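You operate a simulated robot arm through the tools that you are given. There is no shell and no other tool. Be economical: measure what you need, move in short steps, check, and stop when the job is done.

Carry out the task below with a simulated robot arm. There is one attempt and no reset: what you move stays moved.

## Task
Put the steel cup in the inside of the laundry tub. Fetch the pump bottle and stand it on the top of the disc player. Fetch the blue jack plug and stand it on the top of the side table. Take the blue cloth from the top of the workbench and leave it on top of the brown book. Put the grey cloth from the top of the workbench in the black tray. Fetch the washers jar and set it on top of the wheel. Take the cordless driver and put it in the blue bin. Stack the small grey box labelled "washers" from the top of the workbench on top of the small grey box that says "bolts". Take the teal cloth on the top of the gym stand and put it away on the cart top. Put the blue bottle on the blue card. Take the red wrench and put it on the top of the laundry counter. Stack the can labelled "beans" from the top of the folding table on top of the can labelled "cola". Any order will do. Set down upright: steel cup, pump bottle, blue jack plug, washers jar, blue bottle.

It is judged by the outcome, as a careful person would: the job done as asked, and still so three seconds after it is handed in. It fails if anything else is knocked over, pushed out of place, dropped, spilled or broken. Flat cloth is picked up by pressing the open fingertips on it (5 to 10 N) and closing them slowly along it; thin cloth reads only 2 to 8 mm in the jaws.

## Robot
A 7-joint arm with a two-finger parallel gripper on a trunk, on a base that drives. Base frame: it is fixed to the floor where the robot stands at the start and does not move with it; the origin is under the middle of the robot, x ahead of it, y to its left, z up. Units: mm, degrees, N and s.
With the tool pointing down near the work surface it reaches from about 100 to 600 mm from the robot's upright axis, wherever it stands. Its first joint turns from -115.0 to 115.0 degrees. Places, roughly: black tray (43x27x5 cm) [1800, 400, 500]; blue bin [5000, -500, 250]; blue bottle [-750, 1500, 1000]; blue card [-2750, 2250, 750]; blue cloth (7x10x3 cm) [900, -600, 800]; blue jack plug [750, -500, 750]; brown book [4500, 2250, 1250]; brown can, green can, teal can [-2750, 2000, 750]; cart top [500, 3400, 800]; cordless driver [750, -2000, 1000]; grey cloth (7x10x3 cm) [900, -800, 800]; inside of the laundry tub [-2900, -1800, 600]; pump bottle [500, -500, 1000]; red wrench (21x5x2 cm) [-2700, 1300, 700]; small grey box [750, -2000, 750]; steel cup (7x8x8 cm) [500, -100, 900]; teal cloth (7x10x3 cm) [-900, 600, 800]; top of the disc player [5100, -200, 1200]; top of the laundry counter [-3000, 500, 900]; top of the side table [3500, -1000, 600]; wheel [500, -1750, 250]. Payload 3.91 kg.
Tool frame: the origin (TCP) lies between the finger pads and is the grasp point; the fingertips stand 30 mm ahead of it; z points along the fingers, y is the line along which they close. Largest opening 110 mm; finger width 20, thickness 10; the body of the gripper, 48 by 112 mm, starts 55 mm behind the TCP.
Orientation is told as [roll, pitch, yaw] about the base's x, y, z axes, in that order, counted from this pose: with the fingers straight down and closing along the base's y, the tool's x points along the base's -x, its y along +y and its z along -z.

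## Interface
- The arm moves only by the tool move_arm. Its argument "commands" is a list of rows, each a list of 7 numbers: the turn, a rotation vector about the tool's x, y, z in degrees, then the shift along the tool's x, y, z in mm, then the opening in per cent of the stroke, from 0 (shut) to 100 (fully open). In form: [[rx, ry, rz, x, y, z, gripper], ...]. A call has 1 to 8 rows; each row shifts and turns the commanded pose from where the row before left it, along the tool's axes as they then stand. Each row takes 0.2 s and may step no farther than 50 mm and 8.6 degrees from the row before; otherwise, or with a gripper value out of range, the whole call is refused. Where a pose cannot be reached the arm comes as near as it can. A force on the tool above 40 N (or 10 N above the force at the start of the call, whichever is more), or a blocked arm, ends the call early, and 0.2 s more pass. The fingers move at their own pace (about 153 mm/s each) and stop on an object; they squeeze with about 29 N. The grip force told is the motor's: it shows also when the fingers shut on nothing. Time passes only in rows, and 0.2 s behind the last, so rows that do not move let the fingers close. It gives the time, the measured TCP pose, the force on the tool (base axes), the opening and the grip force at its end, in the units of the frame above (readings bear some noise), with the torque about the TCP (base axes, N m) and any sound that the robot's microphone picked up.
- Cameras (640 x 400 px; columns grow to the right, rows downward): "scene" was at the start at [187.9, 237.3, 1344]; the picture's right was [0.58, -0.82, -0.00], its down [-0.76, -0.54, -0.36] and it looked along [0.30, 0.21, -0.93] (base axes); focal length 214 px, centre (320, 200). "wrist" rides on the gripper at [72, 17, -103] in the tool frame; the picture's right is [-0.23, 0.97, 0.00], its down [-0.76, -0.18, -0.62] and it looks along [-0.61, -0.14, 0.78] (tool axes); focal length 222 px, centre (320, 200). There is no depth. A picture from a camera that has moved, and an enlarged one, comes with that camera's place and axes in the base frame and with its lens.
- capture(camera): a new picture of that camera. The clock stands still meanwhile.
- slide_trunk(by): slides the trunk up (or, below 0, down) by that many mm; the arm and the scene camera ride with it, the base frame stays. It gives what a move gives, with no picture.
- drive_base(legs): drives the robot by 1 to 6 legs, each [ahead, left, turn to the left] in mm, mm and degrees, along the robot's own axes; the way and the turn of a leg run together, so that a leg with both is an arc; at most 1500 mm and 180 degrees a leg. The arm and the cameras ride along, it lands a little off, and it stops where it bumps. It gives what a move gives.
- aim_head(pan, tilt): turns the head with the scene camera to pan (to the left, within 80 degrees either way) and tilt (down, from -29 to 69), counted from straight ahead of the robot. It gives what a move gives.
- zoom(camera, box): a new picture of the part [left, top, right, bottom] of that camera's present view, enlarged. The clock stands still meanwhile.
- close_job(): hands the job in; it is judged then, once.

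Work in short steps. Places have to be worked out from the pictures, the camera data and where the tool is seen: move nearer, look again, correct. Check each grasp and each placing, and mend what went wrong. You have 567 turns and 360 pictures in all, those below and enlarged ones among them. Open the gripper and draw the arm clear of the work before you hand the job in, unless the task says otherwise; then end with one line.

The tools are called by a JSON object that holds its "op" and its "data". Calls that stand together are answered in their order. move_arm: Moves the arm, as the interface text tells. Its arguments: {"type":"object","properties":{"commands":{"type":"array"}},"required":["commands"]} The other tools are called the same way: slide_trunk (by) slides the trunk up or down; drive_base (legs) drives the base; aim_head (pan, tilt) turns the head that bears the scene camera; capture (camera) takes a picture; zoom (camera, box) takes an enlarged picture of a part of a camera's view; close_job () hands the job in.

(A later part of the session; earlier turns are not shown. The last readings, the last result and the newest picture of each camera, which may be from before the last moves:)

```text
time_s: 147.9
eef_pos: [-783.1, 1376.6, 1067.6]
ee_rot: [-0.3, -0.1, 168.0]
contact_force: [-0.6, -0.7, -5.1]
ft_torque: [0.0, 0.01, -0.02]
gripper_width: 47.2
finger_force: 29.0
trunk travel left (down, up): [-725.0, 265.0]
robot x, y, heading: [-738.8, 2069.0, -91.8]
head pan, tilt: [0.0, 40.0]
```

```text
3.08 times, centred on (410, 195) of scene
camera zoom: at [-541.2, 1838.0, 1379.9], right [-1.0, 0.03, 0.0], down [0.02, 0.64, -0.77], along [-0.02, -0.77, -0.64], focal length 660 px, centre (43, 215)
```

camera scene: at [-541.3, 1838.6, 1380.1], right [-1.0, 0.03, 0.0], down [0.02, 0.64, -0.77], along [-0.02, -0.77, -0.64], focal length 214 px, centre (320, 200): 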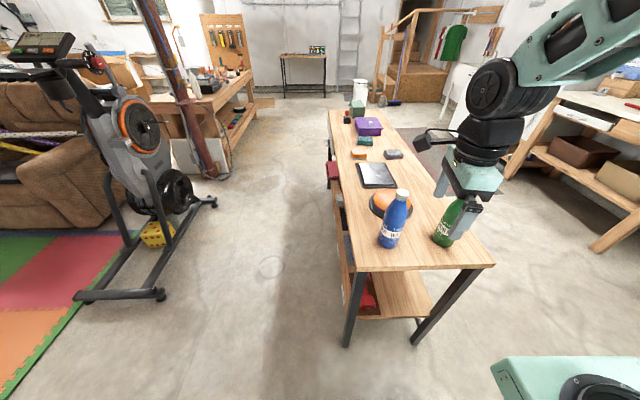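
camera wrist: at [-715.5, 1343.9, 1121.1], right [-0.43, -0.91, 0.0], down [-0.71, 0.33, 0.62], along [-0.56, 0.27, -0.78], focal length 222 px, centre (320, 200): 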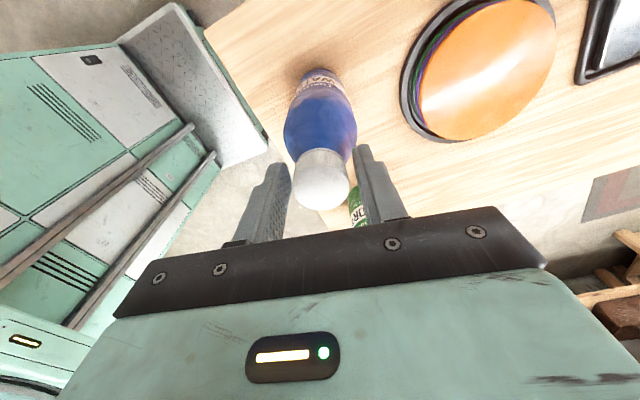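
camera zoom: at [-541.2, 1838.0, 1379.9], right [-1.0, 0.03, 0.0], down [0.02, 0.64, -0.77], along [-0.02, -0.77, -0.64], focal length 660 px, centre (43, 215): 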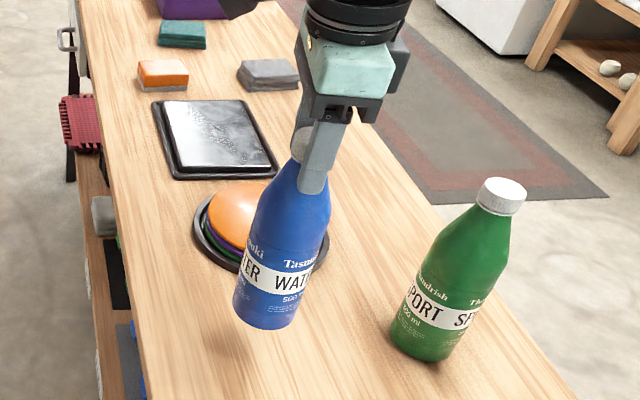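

Bottle held (weight felt, 47 mm). Raise further, back away from the stand, and carry it to the folding table.

{"op": "move_arm", "data": {"commands": [[0, 0, 0, 0, 0, -35, 0], [0, 0, 0, 0, 0, -35, 0]]}}

{"op": "drive_base", "data": {"legs": [[-250, 0, 0], [0, -1030, 1.7], [0, 0, -90]]}}

{"op": "aim_head", "data": {"pan": -15, "tilt": 40}}

{"op": "capture", "data": {"camera": "scene"}}

```text
time_s: 148.5
eef_pos: [-783.9, 1376.8, 1139.0]
ee_rot: [-0.1, -0.1, 167.8]
contact_force: [0.1, -0.5, -4.9]
ft_torque: [0.05, -0.01, -0.03]
gripper_width: 47.0
finger_force: 28.7
trunk travel left (down, up): [-725.0, 265.0]
robot x, y, heading: [-743.0, 2067.7, -91.5]
head pan, tilt: [0.0, 40.0]
```

```text
time_s: 158.9
eef_pos: [-2408.0, 2374.9, 1138.4]
ee_rot: [-0.1, 0.0, 78.5]
contact_force: [-0.1, -0.2, -4.8]
ft_torque: [0.0, -0.01, -0.06]
gripper_width: 46.7
finger_force: 29.2
trunk travel left (down, up): [-725.0, 265.0]
robot x, y, heading: [-1711.2, 2338.4, 179.0]
head pan, tilt: [0.0, 40.0]
```

```text
time_s: 159.7
eef_pos: [-2407.3, 2374.9, 1138.2]
ee_rot: [0.0, 0.0, 78.5]
contact_force: [-0.8, 0.1, -4.3]
ft_torque: [0.01, 0.02, -0.01]
gripper_width: 46.8
finger_force: 29.0
trunk travel left (down, up): [-725.0, 265.0]
robot x, y, heading: [-1712.0, 2338.6, 178.9]
head pan, tilt: [-15.0, 40.0]
```

```text
289 pictures are left
camera scene: at [-1940.5, 2158.5, 1380.1], right [0.28, 0.96, 0.0], down [0.62, -0.18, -0.77], along [-0.74, 0.21, -0.64], focal length 214 px, centre (320, 200)
```

scene: 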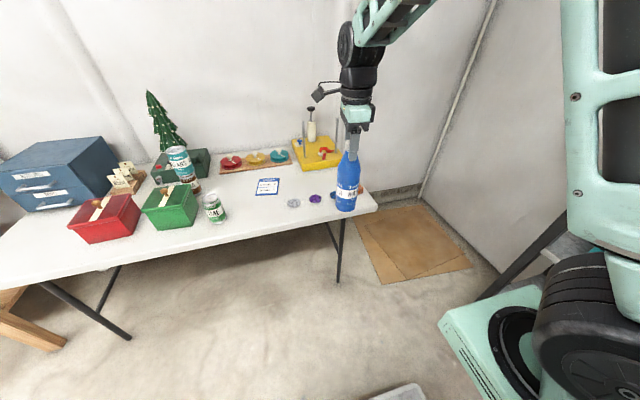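

Drive closer to the card.

{"op": "drive_base", "data": {"legs": [[390, 230, 1]]}}

{"op": "capture", "data": {"camera": "scene"}}

{"op": "capture", "data": {"camera": "wrist"}}

```text
time_s: 162.4
eef_pos: [-2795.1, 2125.7, 1138.1]
ee_rot: [-0.1, 0.0, 79.9]
contact_force: [0.6, -0.2, -4.9]
ft_torque: [-0.01, -0.01, -0.03]
gripper_width: 46.4
finger_force: 28.9
trunk travel left (down, up): [-725.0, 265.0]
robot x, y, heading: [-2098.1, 2106.8, -179.9]
head pan, tilt: [-15.0, 40.0]
```

```text
288 pictures are left
camera scene: at [-2322.5, 1921.3, 1380.1], right [0.25, 0.97, 0.0], down [0.62, -0.16, -0.77], along [-0.74, 0.19, -0.64], focal length 214 px, centre (320, 200)
```

scene: 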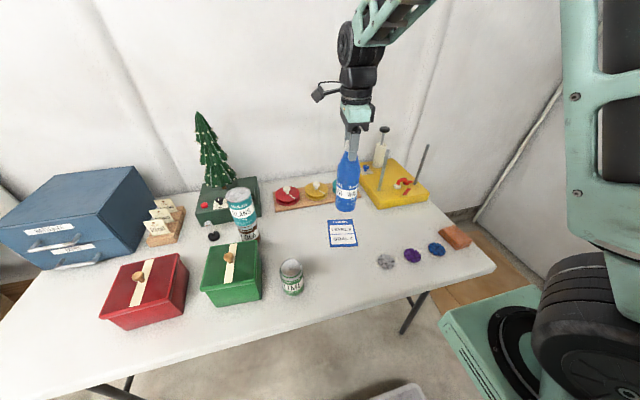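

```text
287 pictures are left
camera wrist: at [-2824.1, 2058.2, 1242.8], right [-0.92, 0.4, 0.0], down [0.31, 0.72, 0.62], along [0.25, 0.57, -0.78], focal length 222 px, centre (320, 200)
```

wrist: 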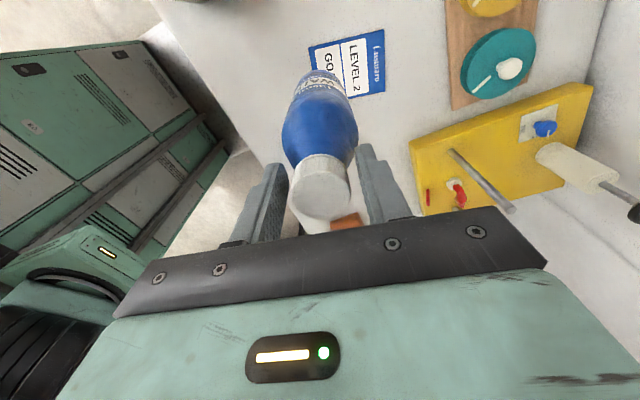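

Card centre (−2841,2146). Move over it and lower.

{"op": "move_arm", "data": {"commands": [[0, 0, 0, -6, 25, 0, 0], [0, 0, 0, -6, 24, 0, 0], [0, 0, 0, 0, 0, 40, 0], [0, 0, 0, 0, 0, 40, 0], [0, 0, 0, 0, 0, 40, 0], [0, 0, 0, 0, 0, 20, 0]]}}

{"op": "zoom", "data": {"camera": "scene", "box": [260, 130, 420, 260]}}

{"op": "capture", "data": {"camera": "wrist"}}

```text
time_s: 163.8
eef_pos: [-2842.1, 2148.9, 998.3]
ee_rot: [-0.1, -0.1, 79.8]
contact_force: [1.1, 0.7, -4.6]
ft_torque: [-0.01, 0.02, -0.01]
gripper_width: 46.5
finger_force: 29.2
trunk travel left (down, up): [-725.0, 265.0]
robot x, y, heading: [-2101.2, 2100.7, -179.6]
head pan, tilt: [-15.0, 40.0]
```

```text
3.08 times, centred on (340, 195) of scene
camera zoom: at [-2322.3, 1921.3, 1380.2], right [0.25, 0.97, 0.0], down [0.62, -0.16, -0.77], along [-0.74, 0.19, -0.64], focal length 660 px, centre (258, 215)
```

zoom: 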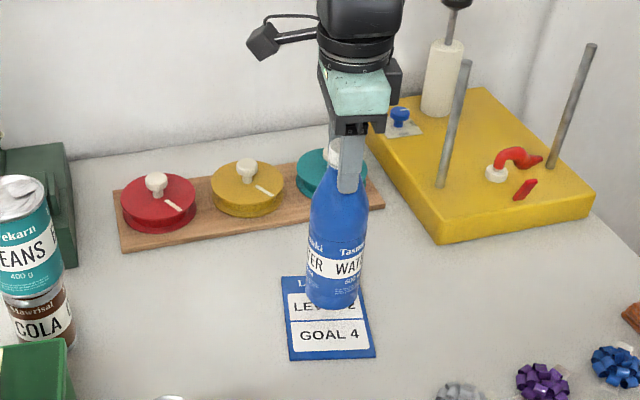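

```text
285 pictures are left
camera wrist: at [-2870.7, 2079.9, 1101.9], right [-0.92, 0.4, 0.0], down [0.31, 0.72, 0.62], along [0.25, 0.57, -0.78], focal length 222 px, centre (320, 200)
```

wrist: 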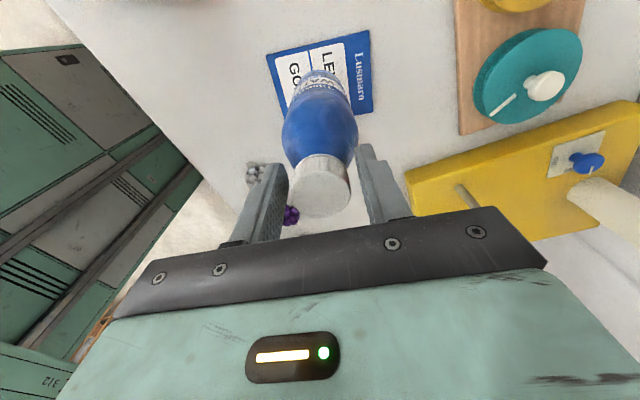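

Well centred on the card. Lower to contact.

{"op": "move_arm", "data": {"commands": [[0, 0, 0, 0, 0, 10, 0], [0, 0, 0, 0, 0, 8, 0], [0, 0, 0, 0, 0, 6, 0], [0, 0, 0, 0, 0, 5, 0], [0, 0, 0, 0, 0, 4, 0], [0, 0, 0, 0, 0, 4, 0], [0, 0, 0, 0, 0, 4, 0]]}}

```text
time_s: 165.4
eef_pos: [-2839.9, 2146.8, 957.8]
ee_rot: [0.0, 0.0, 79.7]
contact_force: [0.1, 0.2, -5.0]
ft_torque: [-0.01, 0.03, -0.02]
gripper_width: 46.8
finger_force: 28.8
trunk travel left (down, up): [-725.0, 265.0]
robot x, y, heading: [-2095.8, 2106.1, -179.7]
head pan, tilt: [-15.0, 40.0]
```

{"op": "move_arm", "data": {"commands": [[0, 0, 0, 0, 0, 4, 0], [0, 0, 0, 0, 0, 4, 0], [0, 0, 0, 0, 0, 4, 0], [0, 0, 0, 0, 0, 4, 0], [0, 0, 0, 0, 0, 4, 0]]}}

{"op": "zoom", "data": {"camera": "scene", "box": [260, 130, 420, 260]}}

```text
time_s: 166.2
eef_pos: [-2842.0, 2145.9, 953.4]
ee_rot: [0.5, 0.2, 79.9]
contact_force: [6.8, 0.6, 24.2]
ft_torque: [0.31, -0.73, -0.07]
gripper_width: 47.2
finger_force: 29.2
trunk travel left (down, up): [-725.0, 265.0]
robot x, y, heading: [-2099.4, 2105.2, -179.7]
head pan, tilt: [-15.0, 40.0]
stopped in row 3: the force on the tool passed its limit (the readings are from after the stop); the commanded pose is now the measured one
```

```text
3.08 times, centred on (340, 195) of scene
camera zoom: at [-2321.0, 1921.2, 1380.5], right [0.25, 0.97, 0.0], down [0.62, -0.16, -0.77], along [-0.74, 0.19, -0.64], focal length 660 px, centre (258, 215)
```

zoom: 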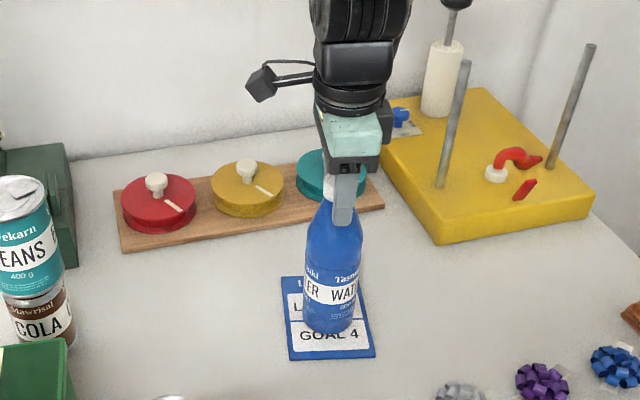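

Contact at 953. Back off a little, release and rise.

{"op": "move_arm", "data": {"commands": [[0, 0, 0, 0, 0, -2, 0], [0, 0, 0, 0, 0, 0, 60], [0, 0, 0, 0, 0, 0, 100], [0, 0, 0, 0, 0, -35, 100], [0, 0, 0, 0, 0, -45, 100], [0, 0, 0, 0, 0, -45, 100], [0, 0, 0, 0, 0, -40, 100]]}}

{"op": "zoom", "data": {"camera": "scene", "box": [220, 120, 440, 300]}}

```text
time_s: 167.8
eef_pos: [-2840.4, 2145.6, 1119.9]
ee_rot: [0.2, 0.1, 79.9]
contact_force: [0.4, 0.1, -1.1]
ft_torque: [0.01, -0.03, 0.01]
gripper_width: 109.8
finger_force: 0.1
trunk travel left (down, up): [-725.0, 265.0]
robot x, y, heading: [-2100.1, 2101.0, -179.8]
head pan, tilt: [-15.0, 40.0]
```

```text
2.22 times, centred on (330, 210) of scene
camera zoom: at [-2322.7, 1921.2, 1380.0], right [0.25, 0.97, 0.0], down [0.62, -0.16, -0.77], along [-0.74, 0.19, -0.64], focal length 477 px, centre (298, 178)
```

zoom: 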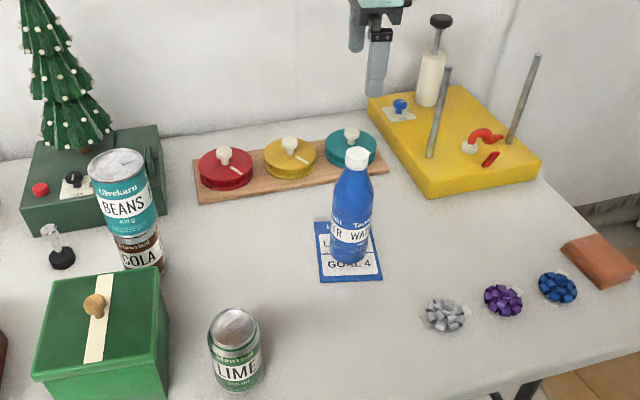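

Bottle stands on the card. Next the teal cloth: retract, back up past the stand's end, and slide to its front side.

{"op": "move_arm", "data": {"commands": [[0, 0, 0, -8, -43, 0, 100], [0, 0, 0, -8, -43, 0, 100], [0, 0, 0, -8, -43, 0, 100], [0, 0, 0, -8, -43, 0, 100], [0, 0, 0, -8, -43, 0, 100]]}}

{"op": "drive_base", "data": {"legs": [[-940, 0, 0], [-940, 0, 0], [0, 1500, 0]]}}

{"op": "aim_head", "data": {"pan": -10, "tilt": 45}}

{"op": "capture", "data": {"camera": "scene"}}

{"op": "capture", "data": {"camera": "wrist"}}

```text
time_s: 169.0
eef_pos: [-2624.2, 2150.6, 1117.1]
ee_rot: [0.3, 0.2, 79.9]
contact_force: [-0.4, -0.5, -0.8]
ft_torque: [0.01, -0.04, 0.0]
gripper_width: 110.1
finger_force: 0.0
trunk travel left (down, up): [-725.0, 265.0]
robot x, y, heading: [-2101.9, 2106.3, -179.6]
head pan, tilt: [-15.0, 40.0]
```

```text
time_s: 185.3
eef_pos: [-807.7, 600.6, 1117.0]
ee_rot: [0.4, 0.1, 79.8]
contact_force: [-0.8, 0.0, 0.3]
ft_torque: [0.0, -0.03, 0.04]
gripper_width: 110.1
finger_force: 0.1
trunk travel left (down, up): [-725.0, 265.0]
robot x, y, heading: [-281.6, 557.2, -179.5]
head pan, tilt: [-15.0, 40.0]
```

```text
time_s: 185.9
eef_pos: [-808.4, 600.8, 1118.6]
ee_rot: [0.4, 0.0, 79.9]
contact_force: [-0.2, 0.3, 0.5]
ft_torque: [-0.01, 0.0, -0.01]
gripper_width: 109.8
finger_force: 0.1
trunk travel left (down, up): [-725.0, 265.0]
robot x, y, heading: [-281.7, 555.0, -179.7]
head pan, tilt: [-10.0, 45.0]
```

```text
282 pictures are left
camera scene: at [-504.0, 363.9, 1372.9], right [0.17, 0.99, 0.0], down [0.7, -0.12, -0.71], along [-0.7, 0.12, -0.71], focal length 214 px, centre (320, 200)
```

scene: 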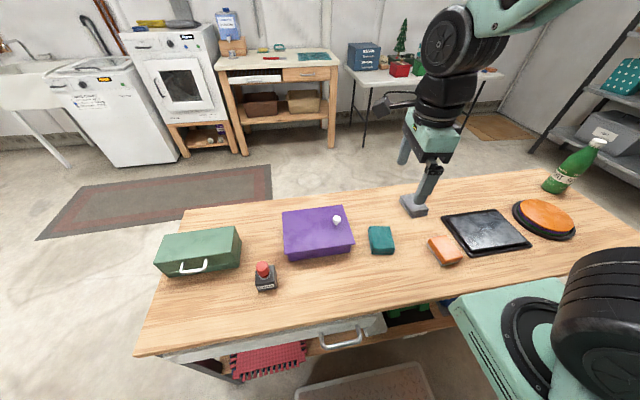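

```text
281 pictures are left
camera wrist: at [-836.3, 532.9, 1222.1], right [-0.92, 0.39, 0.01], down [0.31, 0.72, 0.62], along [0.24, 0.57, -0.78], focal length 222 px, centre (320, 200)
```

wrist: 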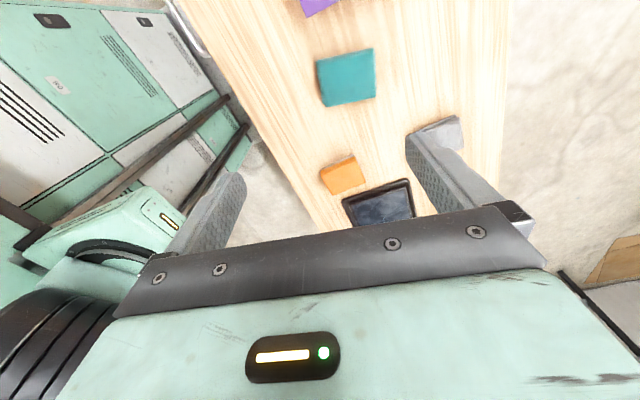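

Teal cloth (~9×7 cm) centre about (−850,615), long side along x. Move over it and rotate 87° so the fingers close on its short side.

{"op": "move_arm", "data": {"commands": [[0, 0, 0, -7, 44, 0, 100], [0, 0, -8, 0, 0, 0, 100], [0, 0, -8, 0, 0, 0, 100], [0, 0, -8, 0, 0, 0, 100], [0, 0, -8, 0, 0, 0, 100], [0, 0, -8, 0, 0, 0, 100], [0, 0, -8, 0, 0, 0, 100]]}}

{"op": "move_arm", "data": {"commands": [[0, 0, -8, 0, 0, 0, 100], [0, 0, -8, 0, 0, 0, 100], [0, 0, -8, 0, 0, 0, 100], [0, 0, -8, 0, 0, 0, 100], [0, 0, -7, 0, 0, 0, 100], [0, 0, 0, 0, 0, 45, 100], [0, 0, 0, 0, 0, 45, 100]]}}

{"op": "capture", "data": {"camera": "wrist"}}

```text
time_s: 187.5
eef_pos: [-849.0, 617.2, 1116.9]
ee_rot: [0.3, -0.3, 128.0]
contact_force: [1.1, 0.2, -0.4]
ft_torque: [0.01, -0.01, -0.05]
gripper_width: 109.9
finger_force: 0.1
trunk travel left (down, up): [-725.0, 265.0]
robot x, y, heading: [-281.4, 554.4, -179.5]
head pan, tilt: [-10.0, 45.0]
```

```text
time_s: 189.1
eef_pos: [-852.5, 617.9, 1028.8]
ee_rot: [0.2, -0.4, 166.9]
contact_force: [0.6, 0.0, 0.0]
ft_torque: [-0.01, 0.04, -0.02]
gripper_width: 110.0
finger_force: 0.1
trunk travel left (down, up): [-725.0, 265.0]
robot x, y, heading: [-280.4, 554.4, -180.0]
head pan, tilt: [-10.0, 45.0]
```

```text
280 pictures are left
camera wrist: at [-784.6, 585.6, 1131.6], right [-0.44, -0.9, 0.0], down [-0.7, 0.35, 0.63], along [-0.57, 0.27, -0.78], focal length 222 px, centre (320, 200)
```

wrist: 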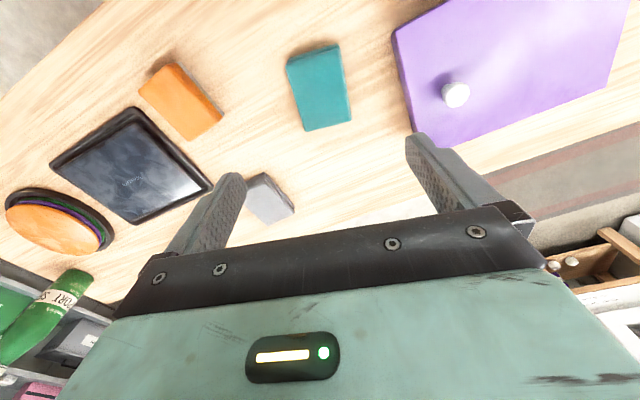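

Centred. Descend to just above the surface.

{"op": "move_arm", "data": {"commands": [[0, 0, 0, 4, 3, 45, 100], [0, 0, 0, 0, 0, 45, 100], [0, 0, 0, 0, 0, 45, 100], [0, 0, 0, 0, 0, 35, 100]]}}

{"op": "capture", "data": {"camera": "wrist"}}

```text
time_s: 190.1
eef_pos: [-848.8, 611.4, 856.6]
ee_rot: [0.2, -0.4, 166.9]
contact_force: [0.1, -0.2, 0.2]
ft_torque: [-0.03, -0.01, 0.01]
gripper_width: 109.7
finger_force: 0.1
trunk travel left (down, up): [-725.0, 265.0]
robot x, y, heading: [-282.0, 556.6, -179.6]
head pan, tilt: [-10.0, 45.0]
```

```text
279 pictures are left
camera wrist: at [-781.1, 578.7, 960.0], right [-0.44, -0.9, 0.0], down [-0.7, 0.35, 0.63], along [-0.56, 0.28, -0.78], focal length 222 px, centre (320, 200)
```

wrist: 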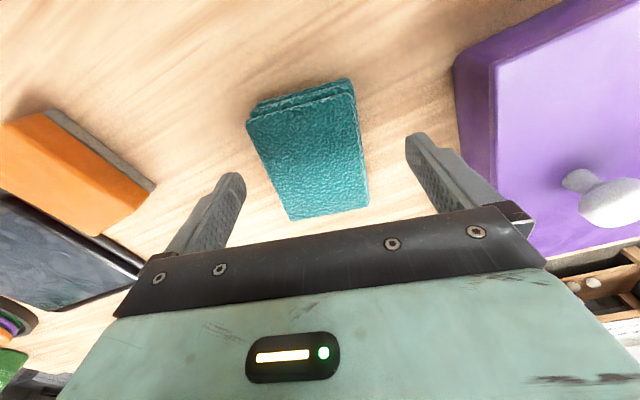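

Folded cloth sits between the fingers. Lower to touch the table lightly.

{"op": "move_arm", "data": {"commands": [[0, 0, 0, 2, -4, 10, 100], [0, 0, 0, 0, 0, 8, 100], [0, 0, 0, 0, 0, 5, 100], [0, 0, 0, 0, 0, 5, 100], [0, 0, 0, 0, 0, 4, 100], [0, 0, 0, 0, 0, 4, 100]]}}

```text
time_s: 191.3
eef_pos: [-846.3, 614.7, 829.7]
ee_rot: [0.0, -0.6, 166.9]
contact_force: [4.3, -0.1, 31.4]
ft_torque: [1.67, -0.78, -0.14]
gripper_width: 109.8
finger_force: 0.0
trunk travel left (down, up): [-725.0, 265.0]
robot x, y, heading: [-285.1, 559.3, -179.7]
head pan, tilt: [-10.0, 45.0]
stopped in row 5: the force on the tool passed its limit (the readings are from after the stop); the commanded pose is now the measured one
```

Surface at z≈800. Raise 4 mm and close.

{"op": "move_arm", "data": {"commands": [[0, 0, 0, 0, 0, -4, 100], [0, 0, 0, 0, 0, 0, 50], [0, 0, 0, 0, 0, 0, 0], [0, 0, 0, 0, 0, 0, 0], [0, 0, 0, 0, 0, 0, 0], [0, 0, 0, 0, 0, -20, 0], [0, 0, 0, 0, 0, -40, 0]]}}

{"op": "capture", "data": {"camera": "wrist"}}

```text
time_s: 192.9
eef_pos: [-847.0, 613.3, 892.7]
ee_rot: [0.1, -0.3, 166.8]
contact_force: [-0.1, -0.2, -1.2]
ft_torque: [-0.02, -0.05, -0.02]
gripper_width: 67.6
finger_force: 28.4
trunk travel left (down, up): [-725.0, 265.0]
robot x, y, heading: [-283.2, 556.2, -179.7]
head pan, tilt: [-10.0, 45.0]
```

```text
278 pictures are left
camera wrist: at [-779.3, 580.5, 997.2], right [-0.44, -0.9, 0.0], down [-0.7, 0.35, 0.63], along [-0.56, 0.27, -0.78], focal length 222 px, centre (320, 200)
```

wrist: 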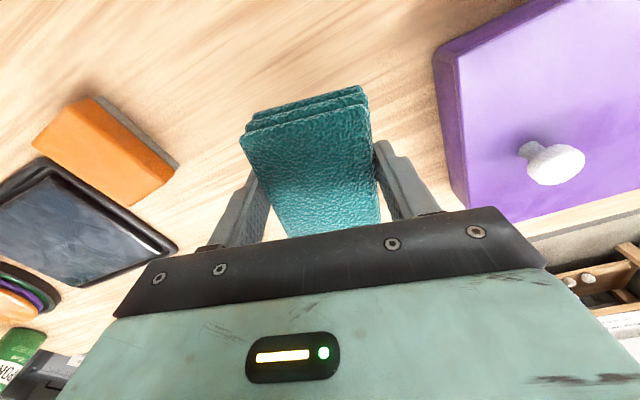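

Cloth held as a block (67.6 mm). Lift, back off and drive to the cart by the far wall.

{"op": "move_arm", "data": {"commands": [[0, 0, 0, 0, 0, -45, 0], [0, 0, 0, 0, 0, -45, 0], [0, 0, 0, 0, 0, -45, 0], [0, 0, 0, 0, 0, -45, 0]]}}

{"op": "drive_base", "data": {"legs": [[-200, 0, 0], [0, -1300, 0], [0, -400, 0], [0, 0, -90]]}}

{"op": "aim_head", "data": {"pan": -20, "tilt": 30}}

{"op": "capture", "data": {"camera": "scene"}}

```text
time_s: 193.9
eef_pos: [-848.0, 614.9, 1077.8]
ee_rot: [0.2, -0.5, 166.9]
contact_force: [-0.4, 0.4, -0.4]
ft_torque: [-0.02, -0.04, -0.03]
gripper_width: 67.7
finger_force: 28.8
trunk travel left (down, up): [-725.0, 265.0]
robot x, y, heading: [-282.2, 556.9, -179.5]
head pan, tilt: [-10.0, 45.0]
```

```text
time_s: 207.7
eef_pos: [1.4, 2828.6, 1076.3]
ee_rot: [0.2, -0.5, 74.9]
contact_force: [-0.4, -0.5, -0.8]
ft_torque: [-0.03, -0.04, 0.02]
gripper_width: 67.1
finger_force: 28.2
trunk travel left (down, up): [-725.0, 265.0]
robot x, y, heading: [-76.6, 2264.8, 88.7]
head pan, tilt: [-10.0, 45.0]
```

```text
time_s: 208.4
eef_pos: [1.1, 2828.5, 1076.6]
ee_rot: [0.1, -0.4, 75.0]
contact_force: [0.6, -0.1, -0.1]
ft_torque: [-0.02, 0.03, 0.03]
gripper_width: 67.3
finger_force: 29.0
trunk travel left (down, up): [-725.0, 265.0]
robot x, y, heading: [-76.9, 2265.3, 88.6]
head pan, tilt: [-20.0, 30.0]
```

```text
277 pictures are left
camera scene: at [-244.6, 2497.3, 1395.4], right [0.93, -0.37, 0.0], down [-0.18, -0.47, -0.87], along [0.32, 0.8, -0.5], focal length 214 px, centre (320, 200)
```

scene: 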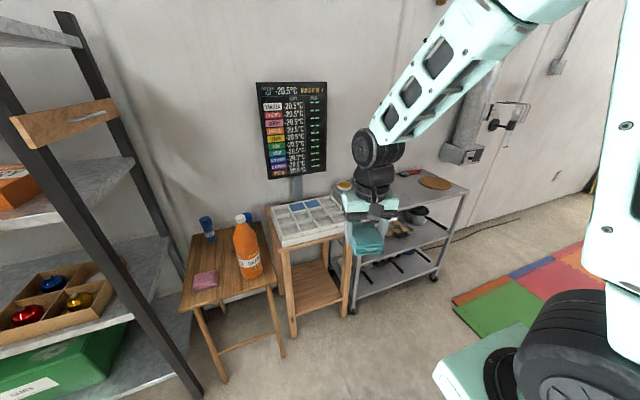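

Cart top spans about x 290–1000, y 3200–3550. Move in front of it.

{"op": "drive_base", "data": {"legs": [[0, -480, 1.4], [400, 0, 0]]}}

{"op": "aim_head", "data": {"pan": -10, "tilt": 40}}

{"op": "capture", "data": {"camera": "scene"}}

{"op": "capture", "data": {"camera": "wrist"}}

```text
time_s: 213.5
eef_pos: [480.4, 3226.4, 1077.5]
ee_rot: [0.2, -0.6, 77.1]
contact_force: [0.2, 0.7, -1.4]
ft_torque: [-0.01, -0.01, -0.02]
gripper_width: 67.6
finger_force: 28.9
trunk travel left (down, up): [-725.0, 265.0]
robot x, y, heading: [422.4, 2655.5, 90.4]
head pan, tilt: [-20.0, 30.0]
```

```text
time_s: 214.2
eef_pos: [480.2, 3226.3, 1076.7]
ee_rot: [0.2, -0.5, 77.1]
contact_force: [0.3, 0.2, -0.4]
ft_torque: [0.01, 0.04, -0.02]
gripper_width: 67.4
finger_force: 29.4
trunk travel left (down, up): [-725.0, 265.0]
robot x, y, heading: [422.4, 2660.3, 90.6]
head pan, tilt: [-10.0, 40.0]
```

```text
276 pictures are left
camera scene: at [231.6, 2884.6, 1380.2], right [0.99, -0.17, 0.0], down [-0.11, -0.63, -0.77], along [0.13, 0.76, -0.64], focal length 214 px, centre (320, 200)
```

scene: 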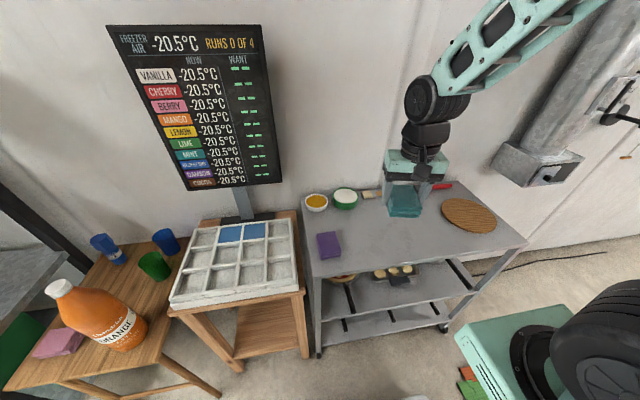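

```text
275 pictures are left
camera wrist: at [448.3, 3158.5, 1180.7], right [-0.9, 0.44, 0.0], down [0.34, 0.7, 0.63], along [0.27, 0.57, -0.78], focal length 222 px, centre (320, 200)
```

wrist: 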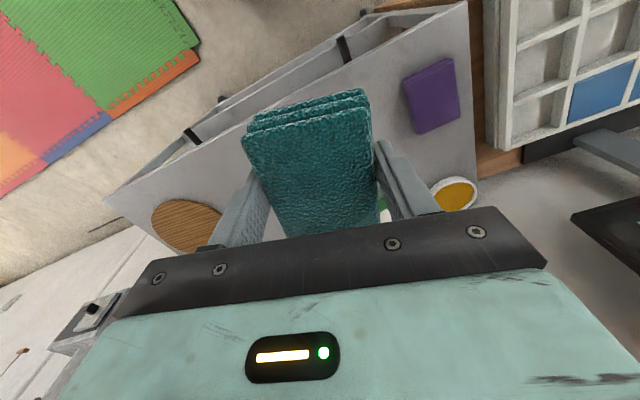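

Free spot on the cart about (610,3350). Move there and lower.

{"op": "move_arm", "data": {"commands": [[0, 0, 0, -37, -25, 0, 0], [0, 0, 0, -37, -25, 0, 0], [0, 0, 0, -37, -25, 0, 0], [0, 0, 0, -37, -25, 0, 0], [0, 0, 0, 0, 0, 45, 0], [0, 0, 0, 0, 0, 45, 0], [0, 0, 0, 0, 0, 45, 0]]}}

{"op": "capture", "data": {"camera": "scene"}}

{"op": "capture", "data": {"camera": "wrist"}}

```text
time_s: 215.8
eef_pos: [614.6, 3351.3, 944.3]
ee_rot: [0.2, -0.5, 77.1]
contact_force: [-0.2, 0.0, 0.0]
ft_torque: [0.01, 0.05, 0.0]
gripper_width: 67.5
finger_force: 29.2
trunk travel left (down, up): [-725.0, 265.0]
robot x, y, heading: [426.0, 2660.4, 90.6]
head pan, tilt: [-10.0, 40.0]
```

```text
274 pictures are left
camera scene: at [231.5, 2884.1, 1380.3], right [0.99, -0.17, 0.0], down [-0.11, -0.63, -0.77], along [0.13, 0.76, -0.64], focal length 214 px, centre (320, 200)
```

scene: 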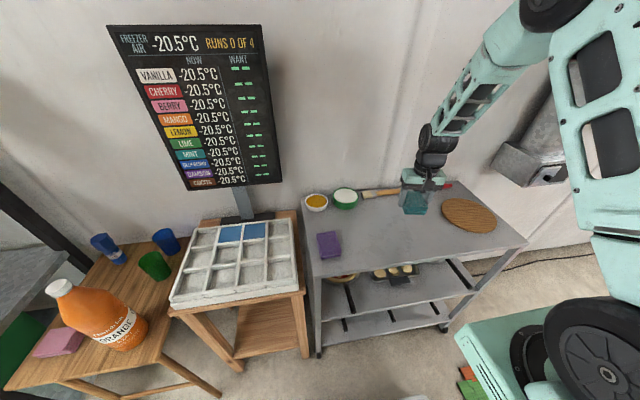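

```text
273 pictures are left
camera wrist: at [582.5, 3284.2, 1047.7], right [-0.9, 0.44, 0.0], down [0.34, 0.7, 0.63], along [0.27, 0.57, -0.78], focal length 222 px, centre (320, 200)
```

wrist: 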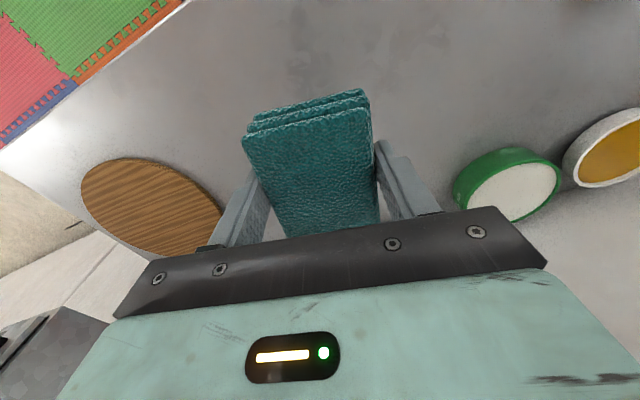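

Clear of coaster and bowls. Lower to contact.

{"op": "move_arm", "data": {"commands": [[0, 0, 0, 0, 0, 40, 0], [0, 0, 0, 0, 0, 35, 0], [0, 0, 0, 0, 0, 10, 0], [0, 0, 0, 0, 0, 6, 0], [0, 0, 0, 0, 0, 6, 0], [0, 0, 0, 0, 0, 6, 0], [0, 0, 0, 0, 0, 5, 0], [0, 0, 0, 0, 0, 5, 0]]}}

```text
time_s: 217.6
eef_pos: [610.7, 3349.4, 831.0]
ee_rot: [0.2, -0.5, 77.1]
contact_force: [-1.8, -2.5, 14.8]
ft_torque: [-0.19, -0.29, -0.05]
gripper_width: 67.3
finger_force: 29.2
trunk travel left (down, up): [-725.0, 265.0]
robot x, y, heading: [424.5, 2659.9, 90.7]
head pan, tilt: [-10.0, 40.0]
```

Contact. Release and rise.

{"op": "move_arm", "data": {"commands": [[0, 0, 0, 0, 0, 0, 80], [0, 0, 0, 0, 0, 0, 100], [0, 0, 0, 0, 0, -30, 100], [0, 0, 0, 0, 0, -45, 100], [0, 0, 0, 0, 0, -45, 100], [0, 0, 0, 0, 0, -45, 100], [0, 0, 0, 0, 0, -45, 100], [0, 0, 0, 0, 0, -40, 100]]}}

{"op": "capture", "data": {"camera": "scene"}}

```text
time_s: 219.4
eef_pos: [610.9, 3349.4, 1078.8]
ee_rot: [0.3, -0.5, 77.1]
contact_force: [-0.2, 0.6, 0.0]
ft_torque: [-0.02, 0.02, -0.02]
gripper_width: 109.8
finger_force: 0.0
trunk travel left (down, up): [-725.0, 265.0]
robot x, y, heading: [421.8, 2662.7, 90.2]
head pan, tilt: [-10.0, 40.0]
```

```text
272 pictures are left
camera scene: at [231.7, 2884.9, 1380.0], right [0.99, -0.16, 0.0], down [-0.11, -0.63, -0.77], along [0.13, 0.76, -0.64], focal length 214 px, centre (320, 200)
```

scene: 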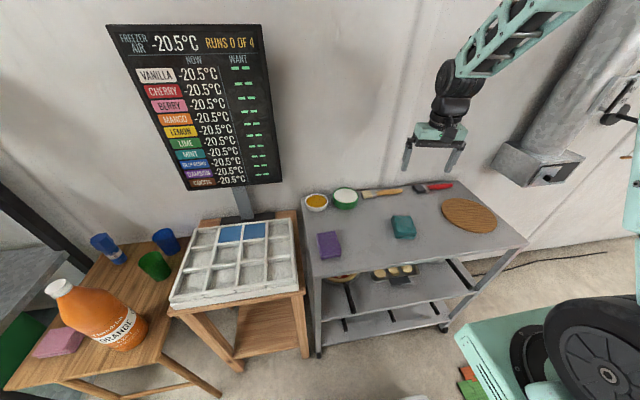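

Teal cloth placed. Retract and drive back to the workbench aisle.

{"op": "move_arm", "data": {"commands": [[0, 0, 0, 43, 8, 0, 100], [0, 0, 0, 43, 8, 0, 100], [0, 0, 0, 43, 8, 0, 100], [0, 0, 0, 43, 8, 0, 100], [0, 0, 0, 43, 8, 0, 100]]}}

{"op": "drive_base", "data": {"legs": [[0, 500, -0.2], [-1500, 0, 0], [-1500, 0, 0], [-560, 0, 0]]}}

{"op": "aim_head", "data": {"pan": -80, "tilt": 40}}

{"op": "capture", "data": {"camera": "scene"}}

```text
time_s: 220.6
eef_pos: [527.1, 3148.0, 1076.3]
ee_rot: [0.1, -0.4, 77.0]
contact_force: [1.0, -0.3, 0.0]
ft_torque: [-0.01, 0.02, 0.0]
gripper_width: 110.1
finger_force: 0.2
trunk travel left (down, up): [-725.0, 265.0]
robot x, y, heading: [423.3, 2658.3, 90.5]
head pan, tilt: [-10.0, 40.0]
```

```text
time_s: 240.5
eef_pos: [87.1, -433.3, 1077.2]
ee_rot: [0.1, -0.5, 80.2]
contact_force: [0.0, 0.0, -0.1]
ft_torque: [-0.01, 0.03, 0.03]
gripper_width: 109.7
finger_force: 0.0
trunk travel left (down, up): [-725.0, 265.0]
robot x, y, heading: [9.0, -925.2, 93.5]
head pan, tilt: [-10.0, 40.0]
```

```text
time_s: 241.9
eef_pos: [87.3, -431.8, 1077.6]
ee_rot: [0.1, -0.5, 80.1]
contact_force: [0.2, -0.4, 0.6]
ft_torque: [0.0, -0.01, -0.01]
gripper_width: 110.1
finger_force: 0.0
trunk travel left (down, up): [-725.0, 265.0]
robot x, y, heading: [9.1, -927.1, 93.3]
head pan, tilt: [-80.0, 40.0]
```

```text
271 pictures are left
camera scene: at [-118.9, -776.1, 1380.1], right [0.23, -0.97, 0.0], down [-0.62, -0.15, -0.77], along [0.74, 0.18, -0.64], focal length 214 px, centre (320, 200)
```

scene: 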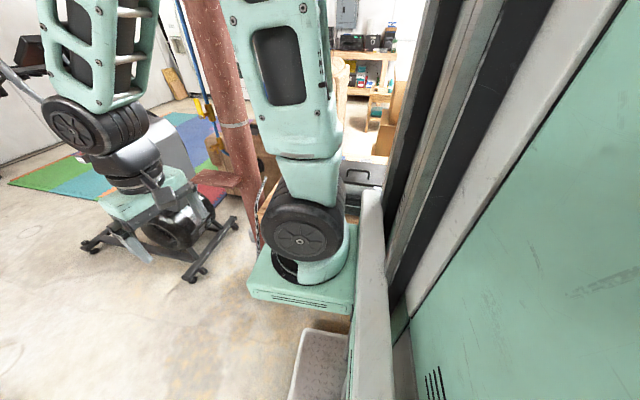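

Move away from the bench a bit and turn to face it.

{"op": "drive_base", "data": {"legs": [[0, 170, 0], [0, 0, -93.3]]}}

{"op": "aim_head", "data": {"pan": 0, "tilt": 35}}

{"op": "capture", "data": {"camera": "scene"}}

{"op": "aim_head", "data": {"pan": -45, "tilt": 35}}

{"op": "capture", "data": {"camera": "scene"}}

```text
time_s: 247.4
eef_pos: [321.8, -1054.9, 1077.2]
ee_rot: [0.1, -0.5, -14.8]
contact_force: [-0.1, 0.1, 0.4]
ft_torque: [-0.02, 0.02, -0.01]
gripper_width: 109.8
finger_force: 0.1
trunk travel left (down, up): [-725.0, 265.0]
robot x, y, heading: [-159.1, -933.4, -1.4]
head pan, tilt: [-80.0, 40.0]
```

```text
time_s: 249.0
eef_pos: [322.9, -1055.0, 1076.6]
ee_rot: [0.2, -0.4, -14.8]
contact_force: [0.6, 0.5, 0.0]
ft_torque: [0.03, -0.02, 0.02]
gripper_width: 110.1
finger_force: 0.1
trunk travel left (down, up): [-725.0, 265.0]
robot x, y, heading: [-158.3, -936.8, -1.3]
head pan, tilt: [0.0, 35.0]
```

```text
270 pictures are left
camera scene: at [74.3, -737.4, 1387.7], right [-0.03, -1.0, 0.0], down [-0.57, 0.01, -0.82], along [0.82, -0.02, -0.57], focal length 214 px, centre (320, 200)
```

scene: 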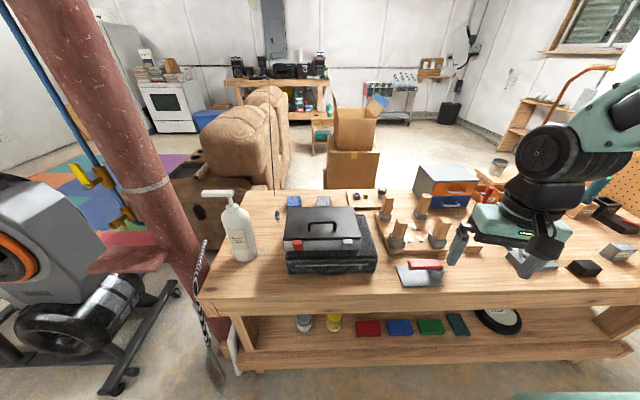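

```text
time_s: 250.1
eef_pos: [322.9, -1054.6, 1077.2]
ee_rot: [0.3, -0.5, -14.8]
contact_force: [0.4, 0.5, 0.3]
ft_torque: [0.02, 0.02, -0.03]
gripper_width: 110.1
finger_force: 0.0
trunk travel left (down, up): [-725.0, 265.0]
robot x, y, heading: [-158.6, -938.9, -1.3]
head pan, tilt: [-45.0, 35.0]
```

```text
269 pictures are left
camera scene: at [47.0, -798.9, 1387.7], right [-0.72, -0.69, 0.0], down [-0.4, 0.42, -0.82], along [0.57, -0.59, -0.57], focal length 214 px, centre (320, 200)
```

scene: 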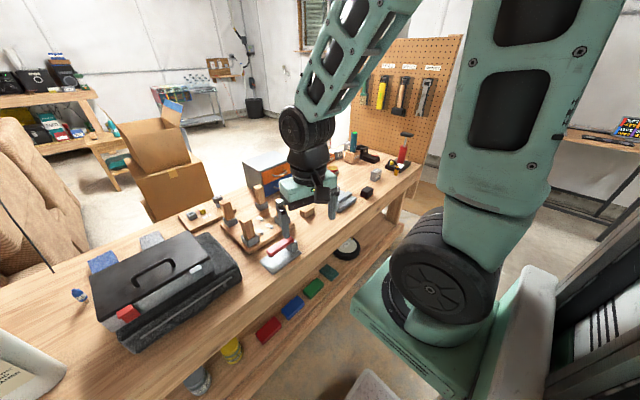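

{"op": "aim_head", "data": {"pan": -10, "tilt": 50}}

{"op": "zoom", "data": {"camera": "scene", "box": [200, 120, 360, 220]}}

{"op": "zoom", "data": {"camera": "scene", "box": [220, 220, 480, 380]}}

```text
time_s: 251.1
eef_pos: [324.3, -1055.6, 1076.1]
ee_rot: [0.2, -0.6, -14.8]
contact_force: [-0.4, -0.4, -0.8]
ft_torque: [0.02, 0.04, 0.01]
gripper_width: 110.1
finger_force: 0.1
trunk travel left (down, up): [-725.0, 265.0]
robot x, y, heading: [-159.2, -934.9, -1.5]
head pan, tilt: [-10.0, 50.0]
```

```text
4.00 times, centred on (280, 170) of scene
camera zoom: at [61.7, -750.5, 1366.0], right [-0.2, -0.98, 0.0], down [-0.75, 0.15, -0.64], along [0.63, -0.13, -0.77], focal length 858 px, centre (480, 320)
```

zoom: 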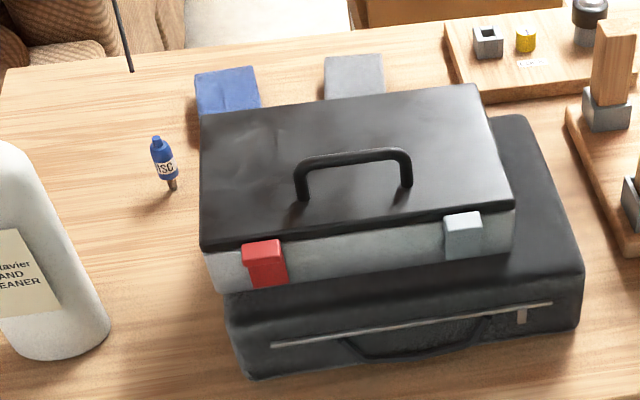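

```text
2.46 times, centred on (350, 300) of scene
camera zoom: at [61.7, -750.5, 1366.0], right [-0.2, -0.98, 0.0], down [-0.75, 0.15, -0.64], along [0.63, -0.13, -0.77], focal length 528 px, centre (246, -46)
```

zoom: 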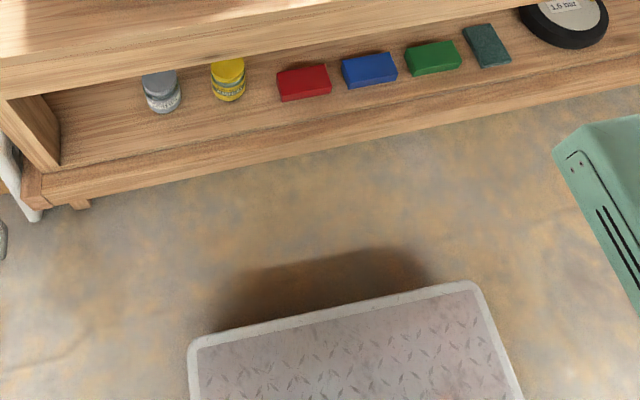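

Jars and wheel are on the lower shelf; look closely at those labels and the right part of the bench.

{"op": "zoom", "data": {"camera": "scene", "box": [265, 235, 345, 285]}}

{"op": "drive_base", "data": {"legs": [[0, -650, 1.4]]}}

{"op": "aim_head", "data": {"pan": -10, "tilt": 38}}

{"op": "capture", "data": {"camera": "scene"}}

```text
8.00 times, centred on (305, 260) of scene
camera zoom: at [61.7, -750.5, 1366.0], right [-0.2, -0.98, 0.0], down [-0.75, 0.15, -0.64], along [0.63, -0.13, -0.77], focal length 1716 px, centre (440, -280)
```

zoom: 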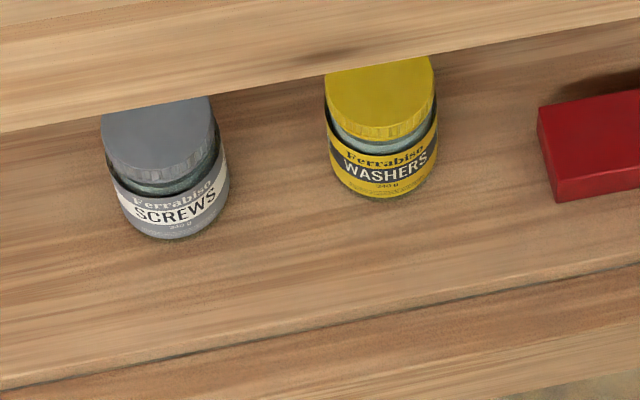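

```text
time_s: 254.7
eef_pos: [317.7, -1698.8, 1077.6]
ee_rot: [0.2, -0.5, -13.4]
contact_force: [0.7, -0.1, 0.1]
ft_torque: [-0.04, -0.04, 0.0]
gripper_width: 110.1
finger_force: 0.1
trunk travel left (down, up): [-725.0, 265.0]
robot x, y, heading: [-171.8, -1593.7, -0.0]
head pan, tilt: [-10.0, 50.0]
```

```text
time_s: 255.5
eef_pos: [318.7, -1699.1, 1076.9]
ee_rot: [0.3, -0.6, -13.4]
contact_force: [0.0, 0.4, -0.1]
ft_torque: [-0.01, -0.01, 0.0]
gripper_width: 109.9
finger_force: 0.0
trunk travel left (down, up): [-725.0, 265.0]
robot x, y, heading: [-165.6, -1591.7, -0.2]
head pan, tilt: [-10.0, 38.0]
```

```text
265 pictures are left
camera scene: at [58.1, -1402.8, 1383.1], right [-0.17, -0.98, 0.0], down [-0.61, 0.11, -0.79], along [0.78, -0.14, -0.62], focal length 214 px, centre (320, 200)
```

scene: 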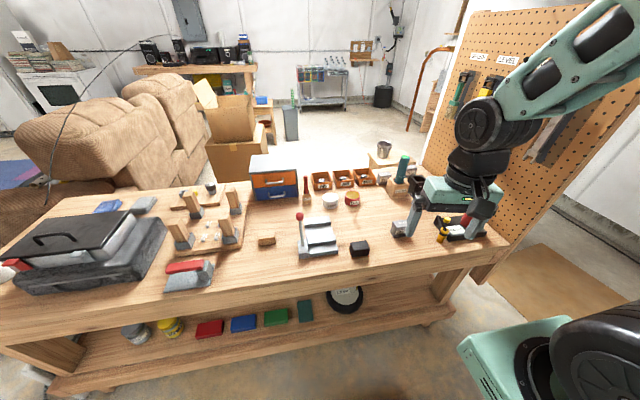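

{"op": "zoom", "data": {"camera": "scene", "box": [280, 130, 520, 280]}}

{"op": "capture", "data": {"camera": "wrist"}}

```text
2.67 times, centred on (400, 205) of scene
camera zoom: at [58.1, -1402.8, 1383.1], right [-0.17, -0.98, 0.0], down [-0.61, 0.11, -0.79], along [0.78, -0.14, -0.62], focal length 572 px, centre (107, 187)
```

zoom: 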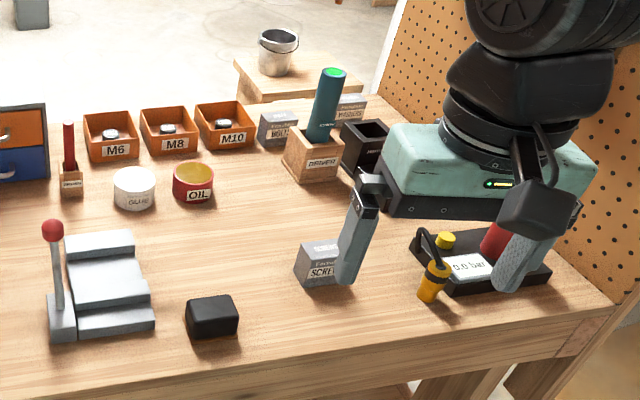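

```text
263 pictures are left
camera wrist: at [250.3, -1665.6, 1180.7], right [0.45, 0.89, 0.0], down [0.69, -0.35, 0.63], along [0.56, -0.28, -0.78], focal length 222 px, centre (320, 200)
```

wrist: 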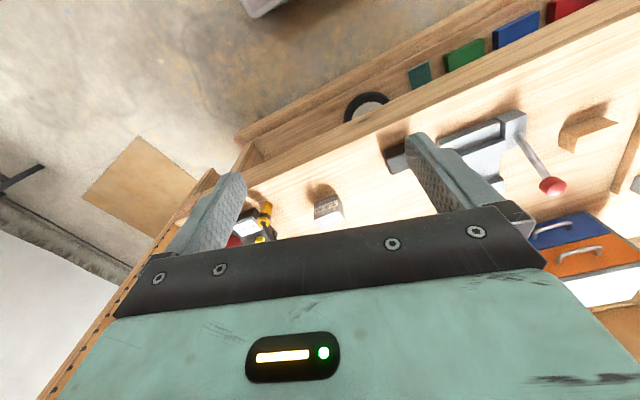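

Found "BOLTS" (~960,−1906), "WASHERS" (~1020,−2095), and the driver in its holder (~850,−1940). Move closer to the bench and right.

{"op": "drive_base", "data": {"legs": [[210, -230, 0]]}}

{"op": "aim_head", "data": {"pan": -25, "tilt": 38}}

{"op": "capture", "data": {"camera": "scene"}}

{"op": "capture", "data": {"camera": "wrist"}}

```text
time_s: 257.6
eef_pos: [533.6, -1935.5, 1077.1]
ee_rot: [0.2, -0.5, -13.4]
contact_force: [0.3, 0.7, 0.2]
ft_torque: [-0.05, -0.02, 0.01]
gripper_width: 109.9
finger_force: 0.0
trunk travel left (down, up): [-725.0, 265.0]
robot x, y, heading: [46.2, -1828.3, 0.1]
head pan, tilt: [-10.0, 38.0]
```

```text
time_s: 258.4
eef_pos: [533.0, -1935.7, 1077.7]
ee_rot: [0.2, -0.6, -13.4]
contact_force: [0.0, -0.2, -0.1]
ft_torque: [0.01, 0.02, 0.0]
gripper_width: 110.4
finger_force: 0.1
trunk travel left (down, up): [-725.0, 265.0]
robot x, y, heading: [46.2, -1828.5, -0.1]
head pan, tilt: [-25.0, 38.0]
```

```text
262 pictures are left
camera scene: at [267.0, -1661.0, 1383.1], right [-0.42, -0.91, 0.0], down [-0.56, 0.26, -0.79], along [0.71, -0.33, -0.62], focal length 214 px, centre (320, 200)
```

scene: 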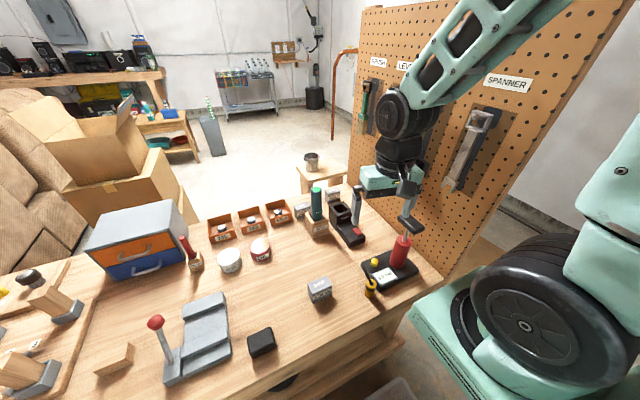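

```text
261 pictures are left
camera wrist: at [465.9, -1902.4, 1180.7], right [0.45, 0.89, 0.0], down [0.69, -0.35, 0.63], along [0.56, -0.28, -0.78], focal length 222 px, centre (320, 200)
```

wrist: 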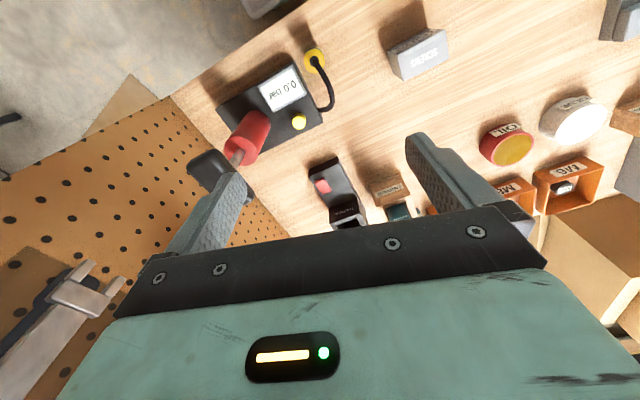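

{"op": "zoom", "data": {"camera": "scene", "box": [200, 140, 440, 310]}}

```text
2.35 times, centred on (320, 225) of scene
camera zoom: at [267.0, -1661.0, 1383.1], right [-0.42, -0.91, 0.0], down [-0.56, 0.26, -0.79], along [0.71, -0.33, -0.62], focal length 505 px, centre (320, 141)
```

zoom: 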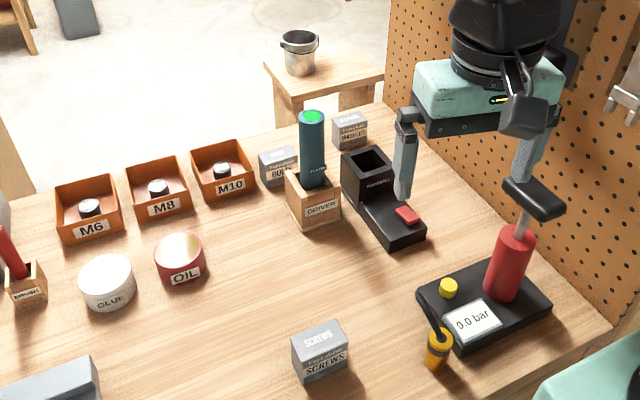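

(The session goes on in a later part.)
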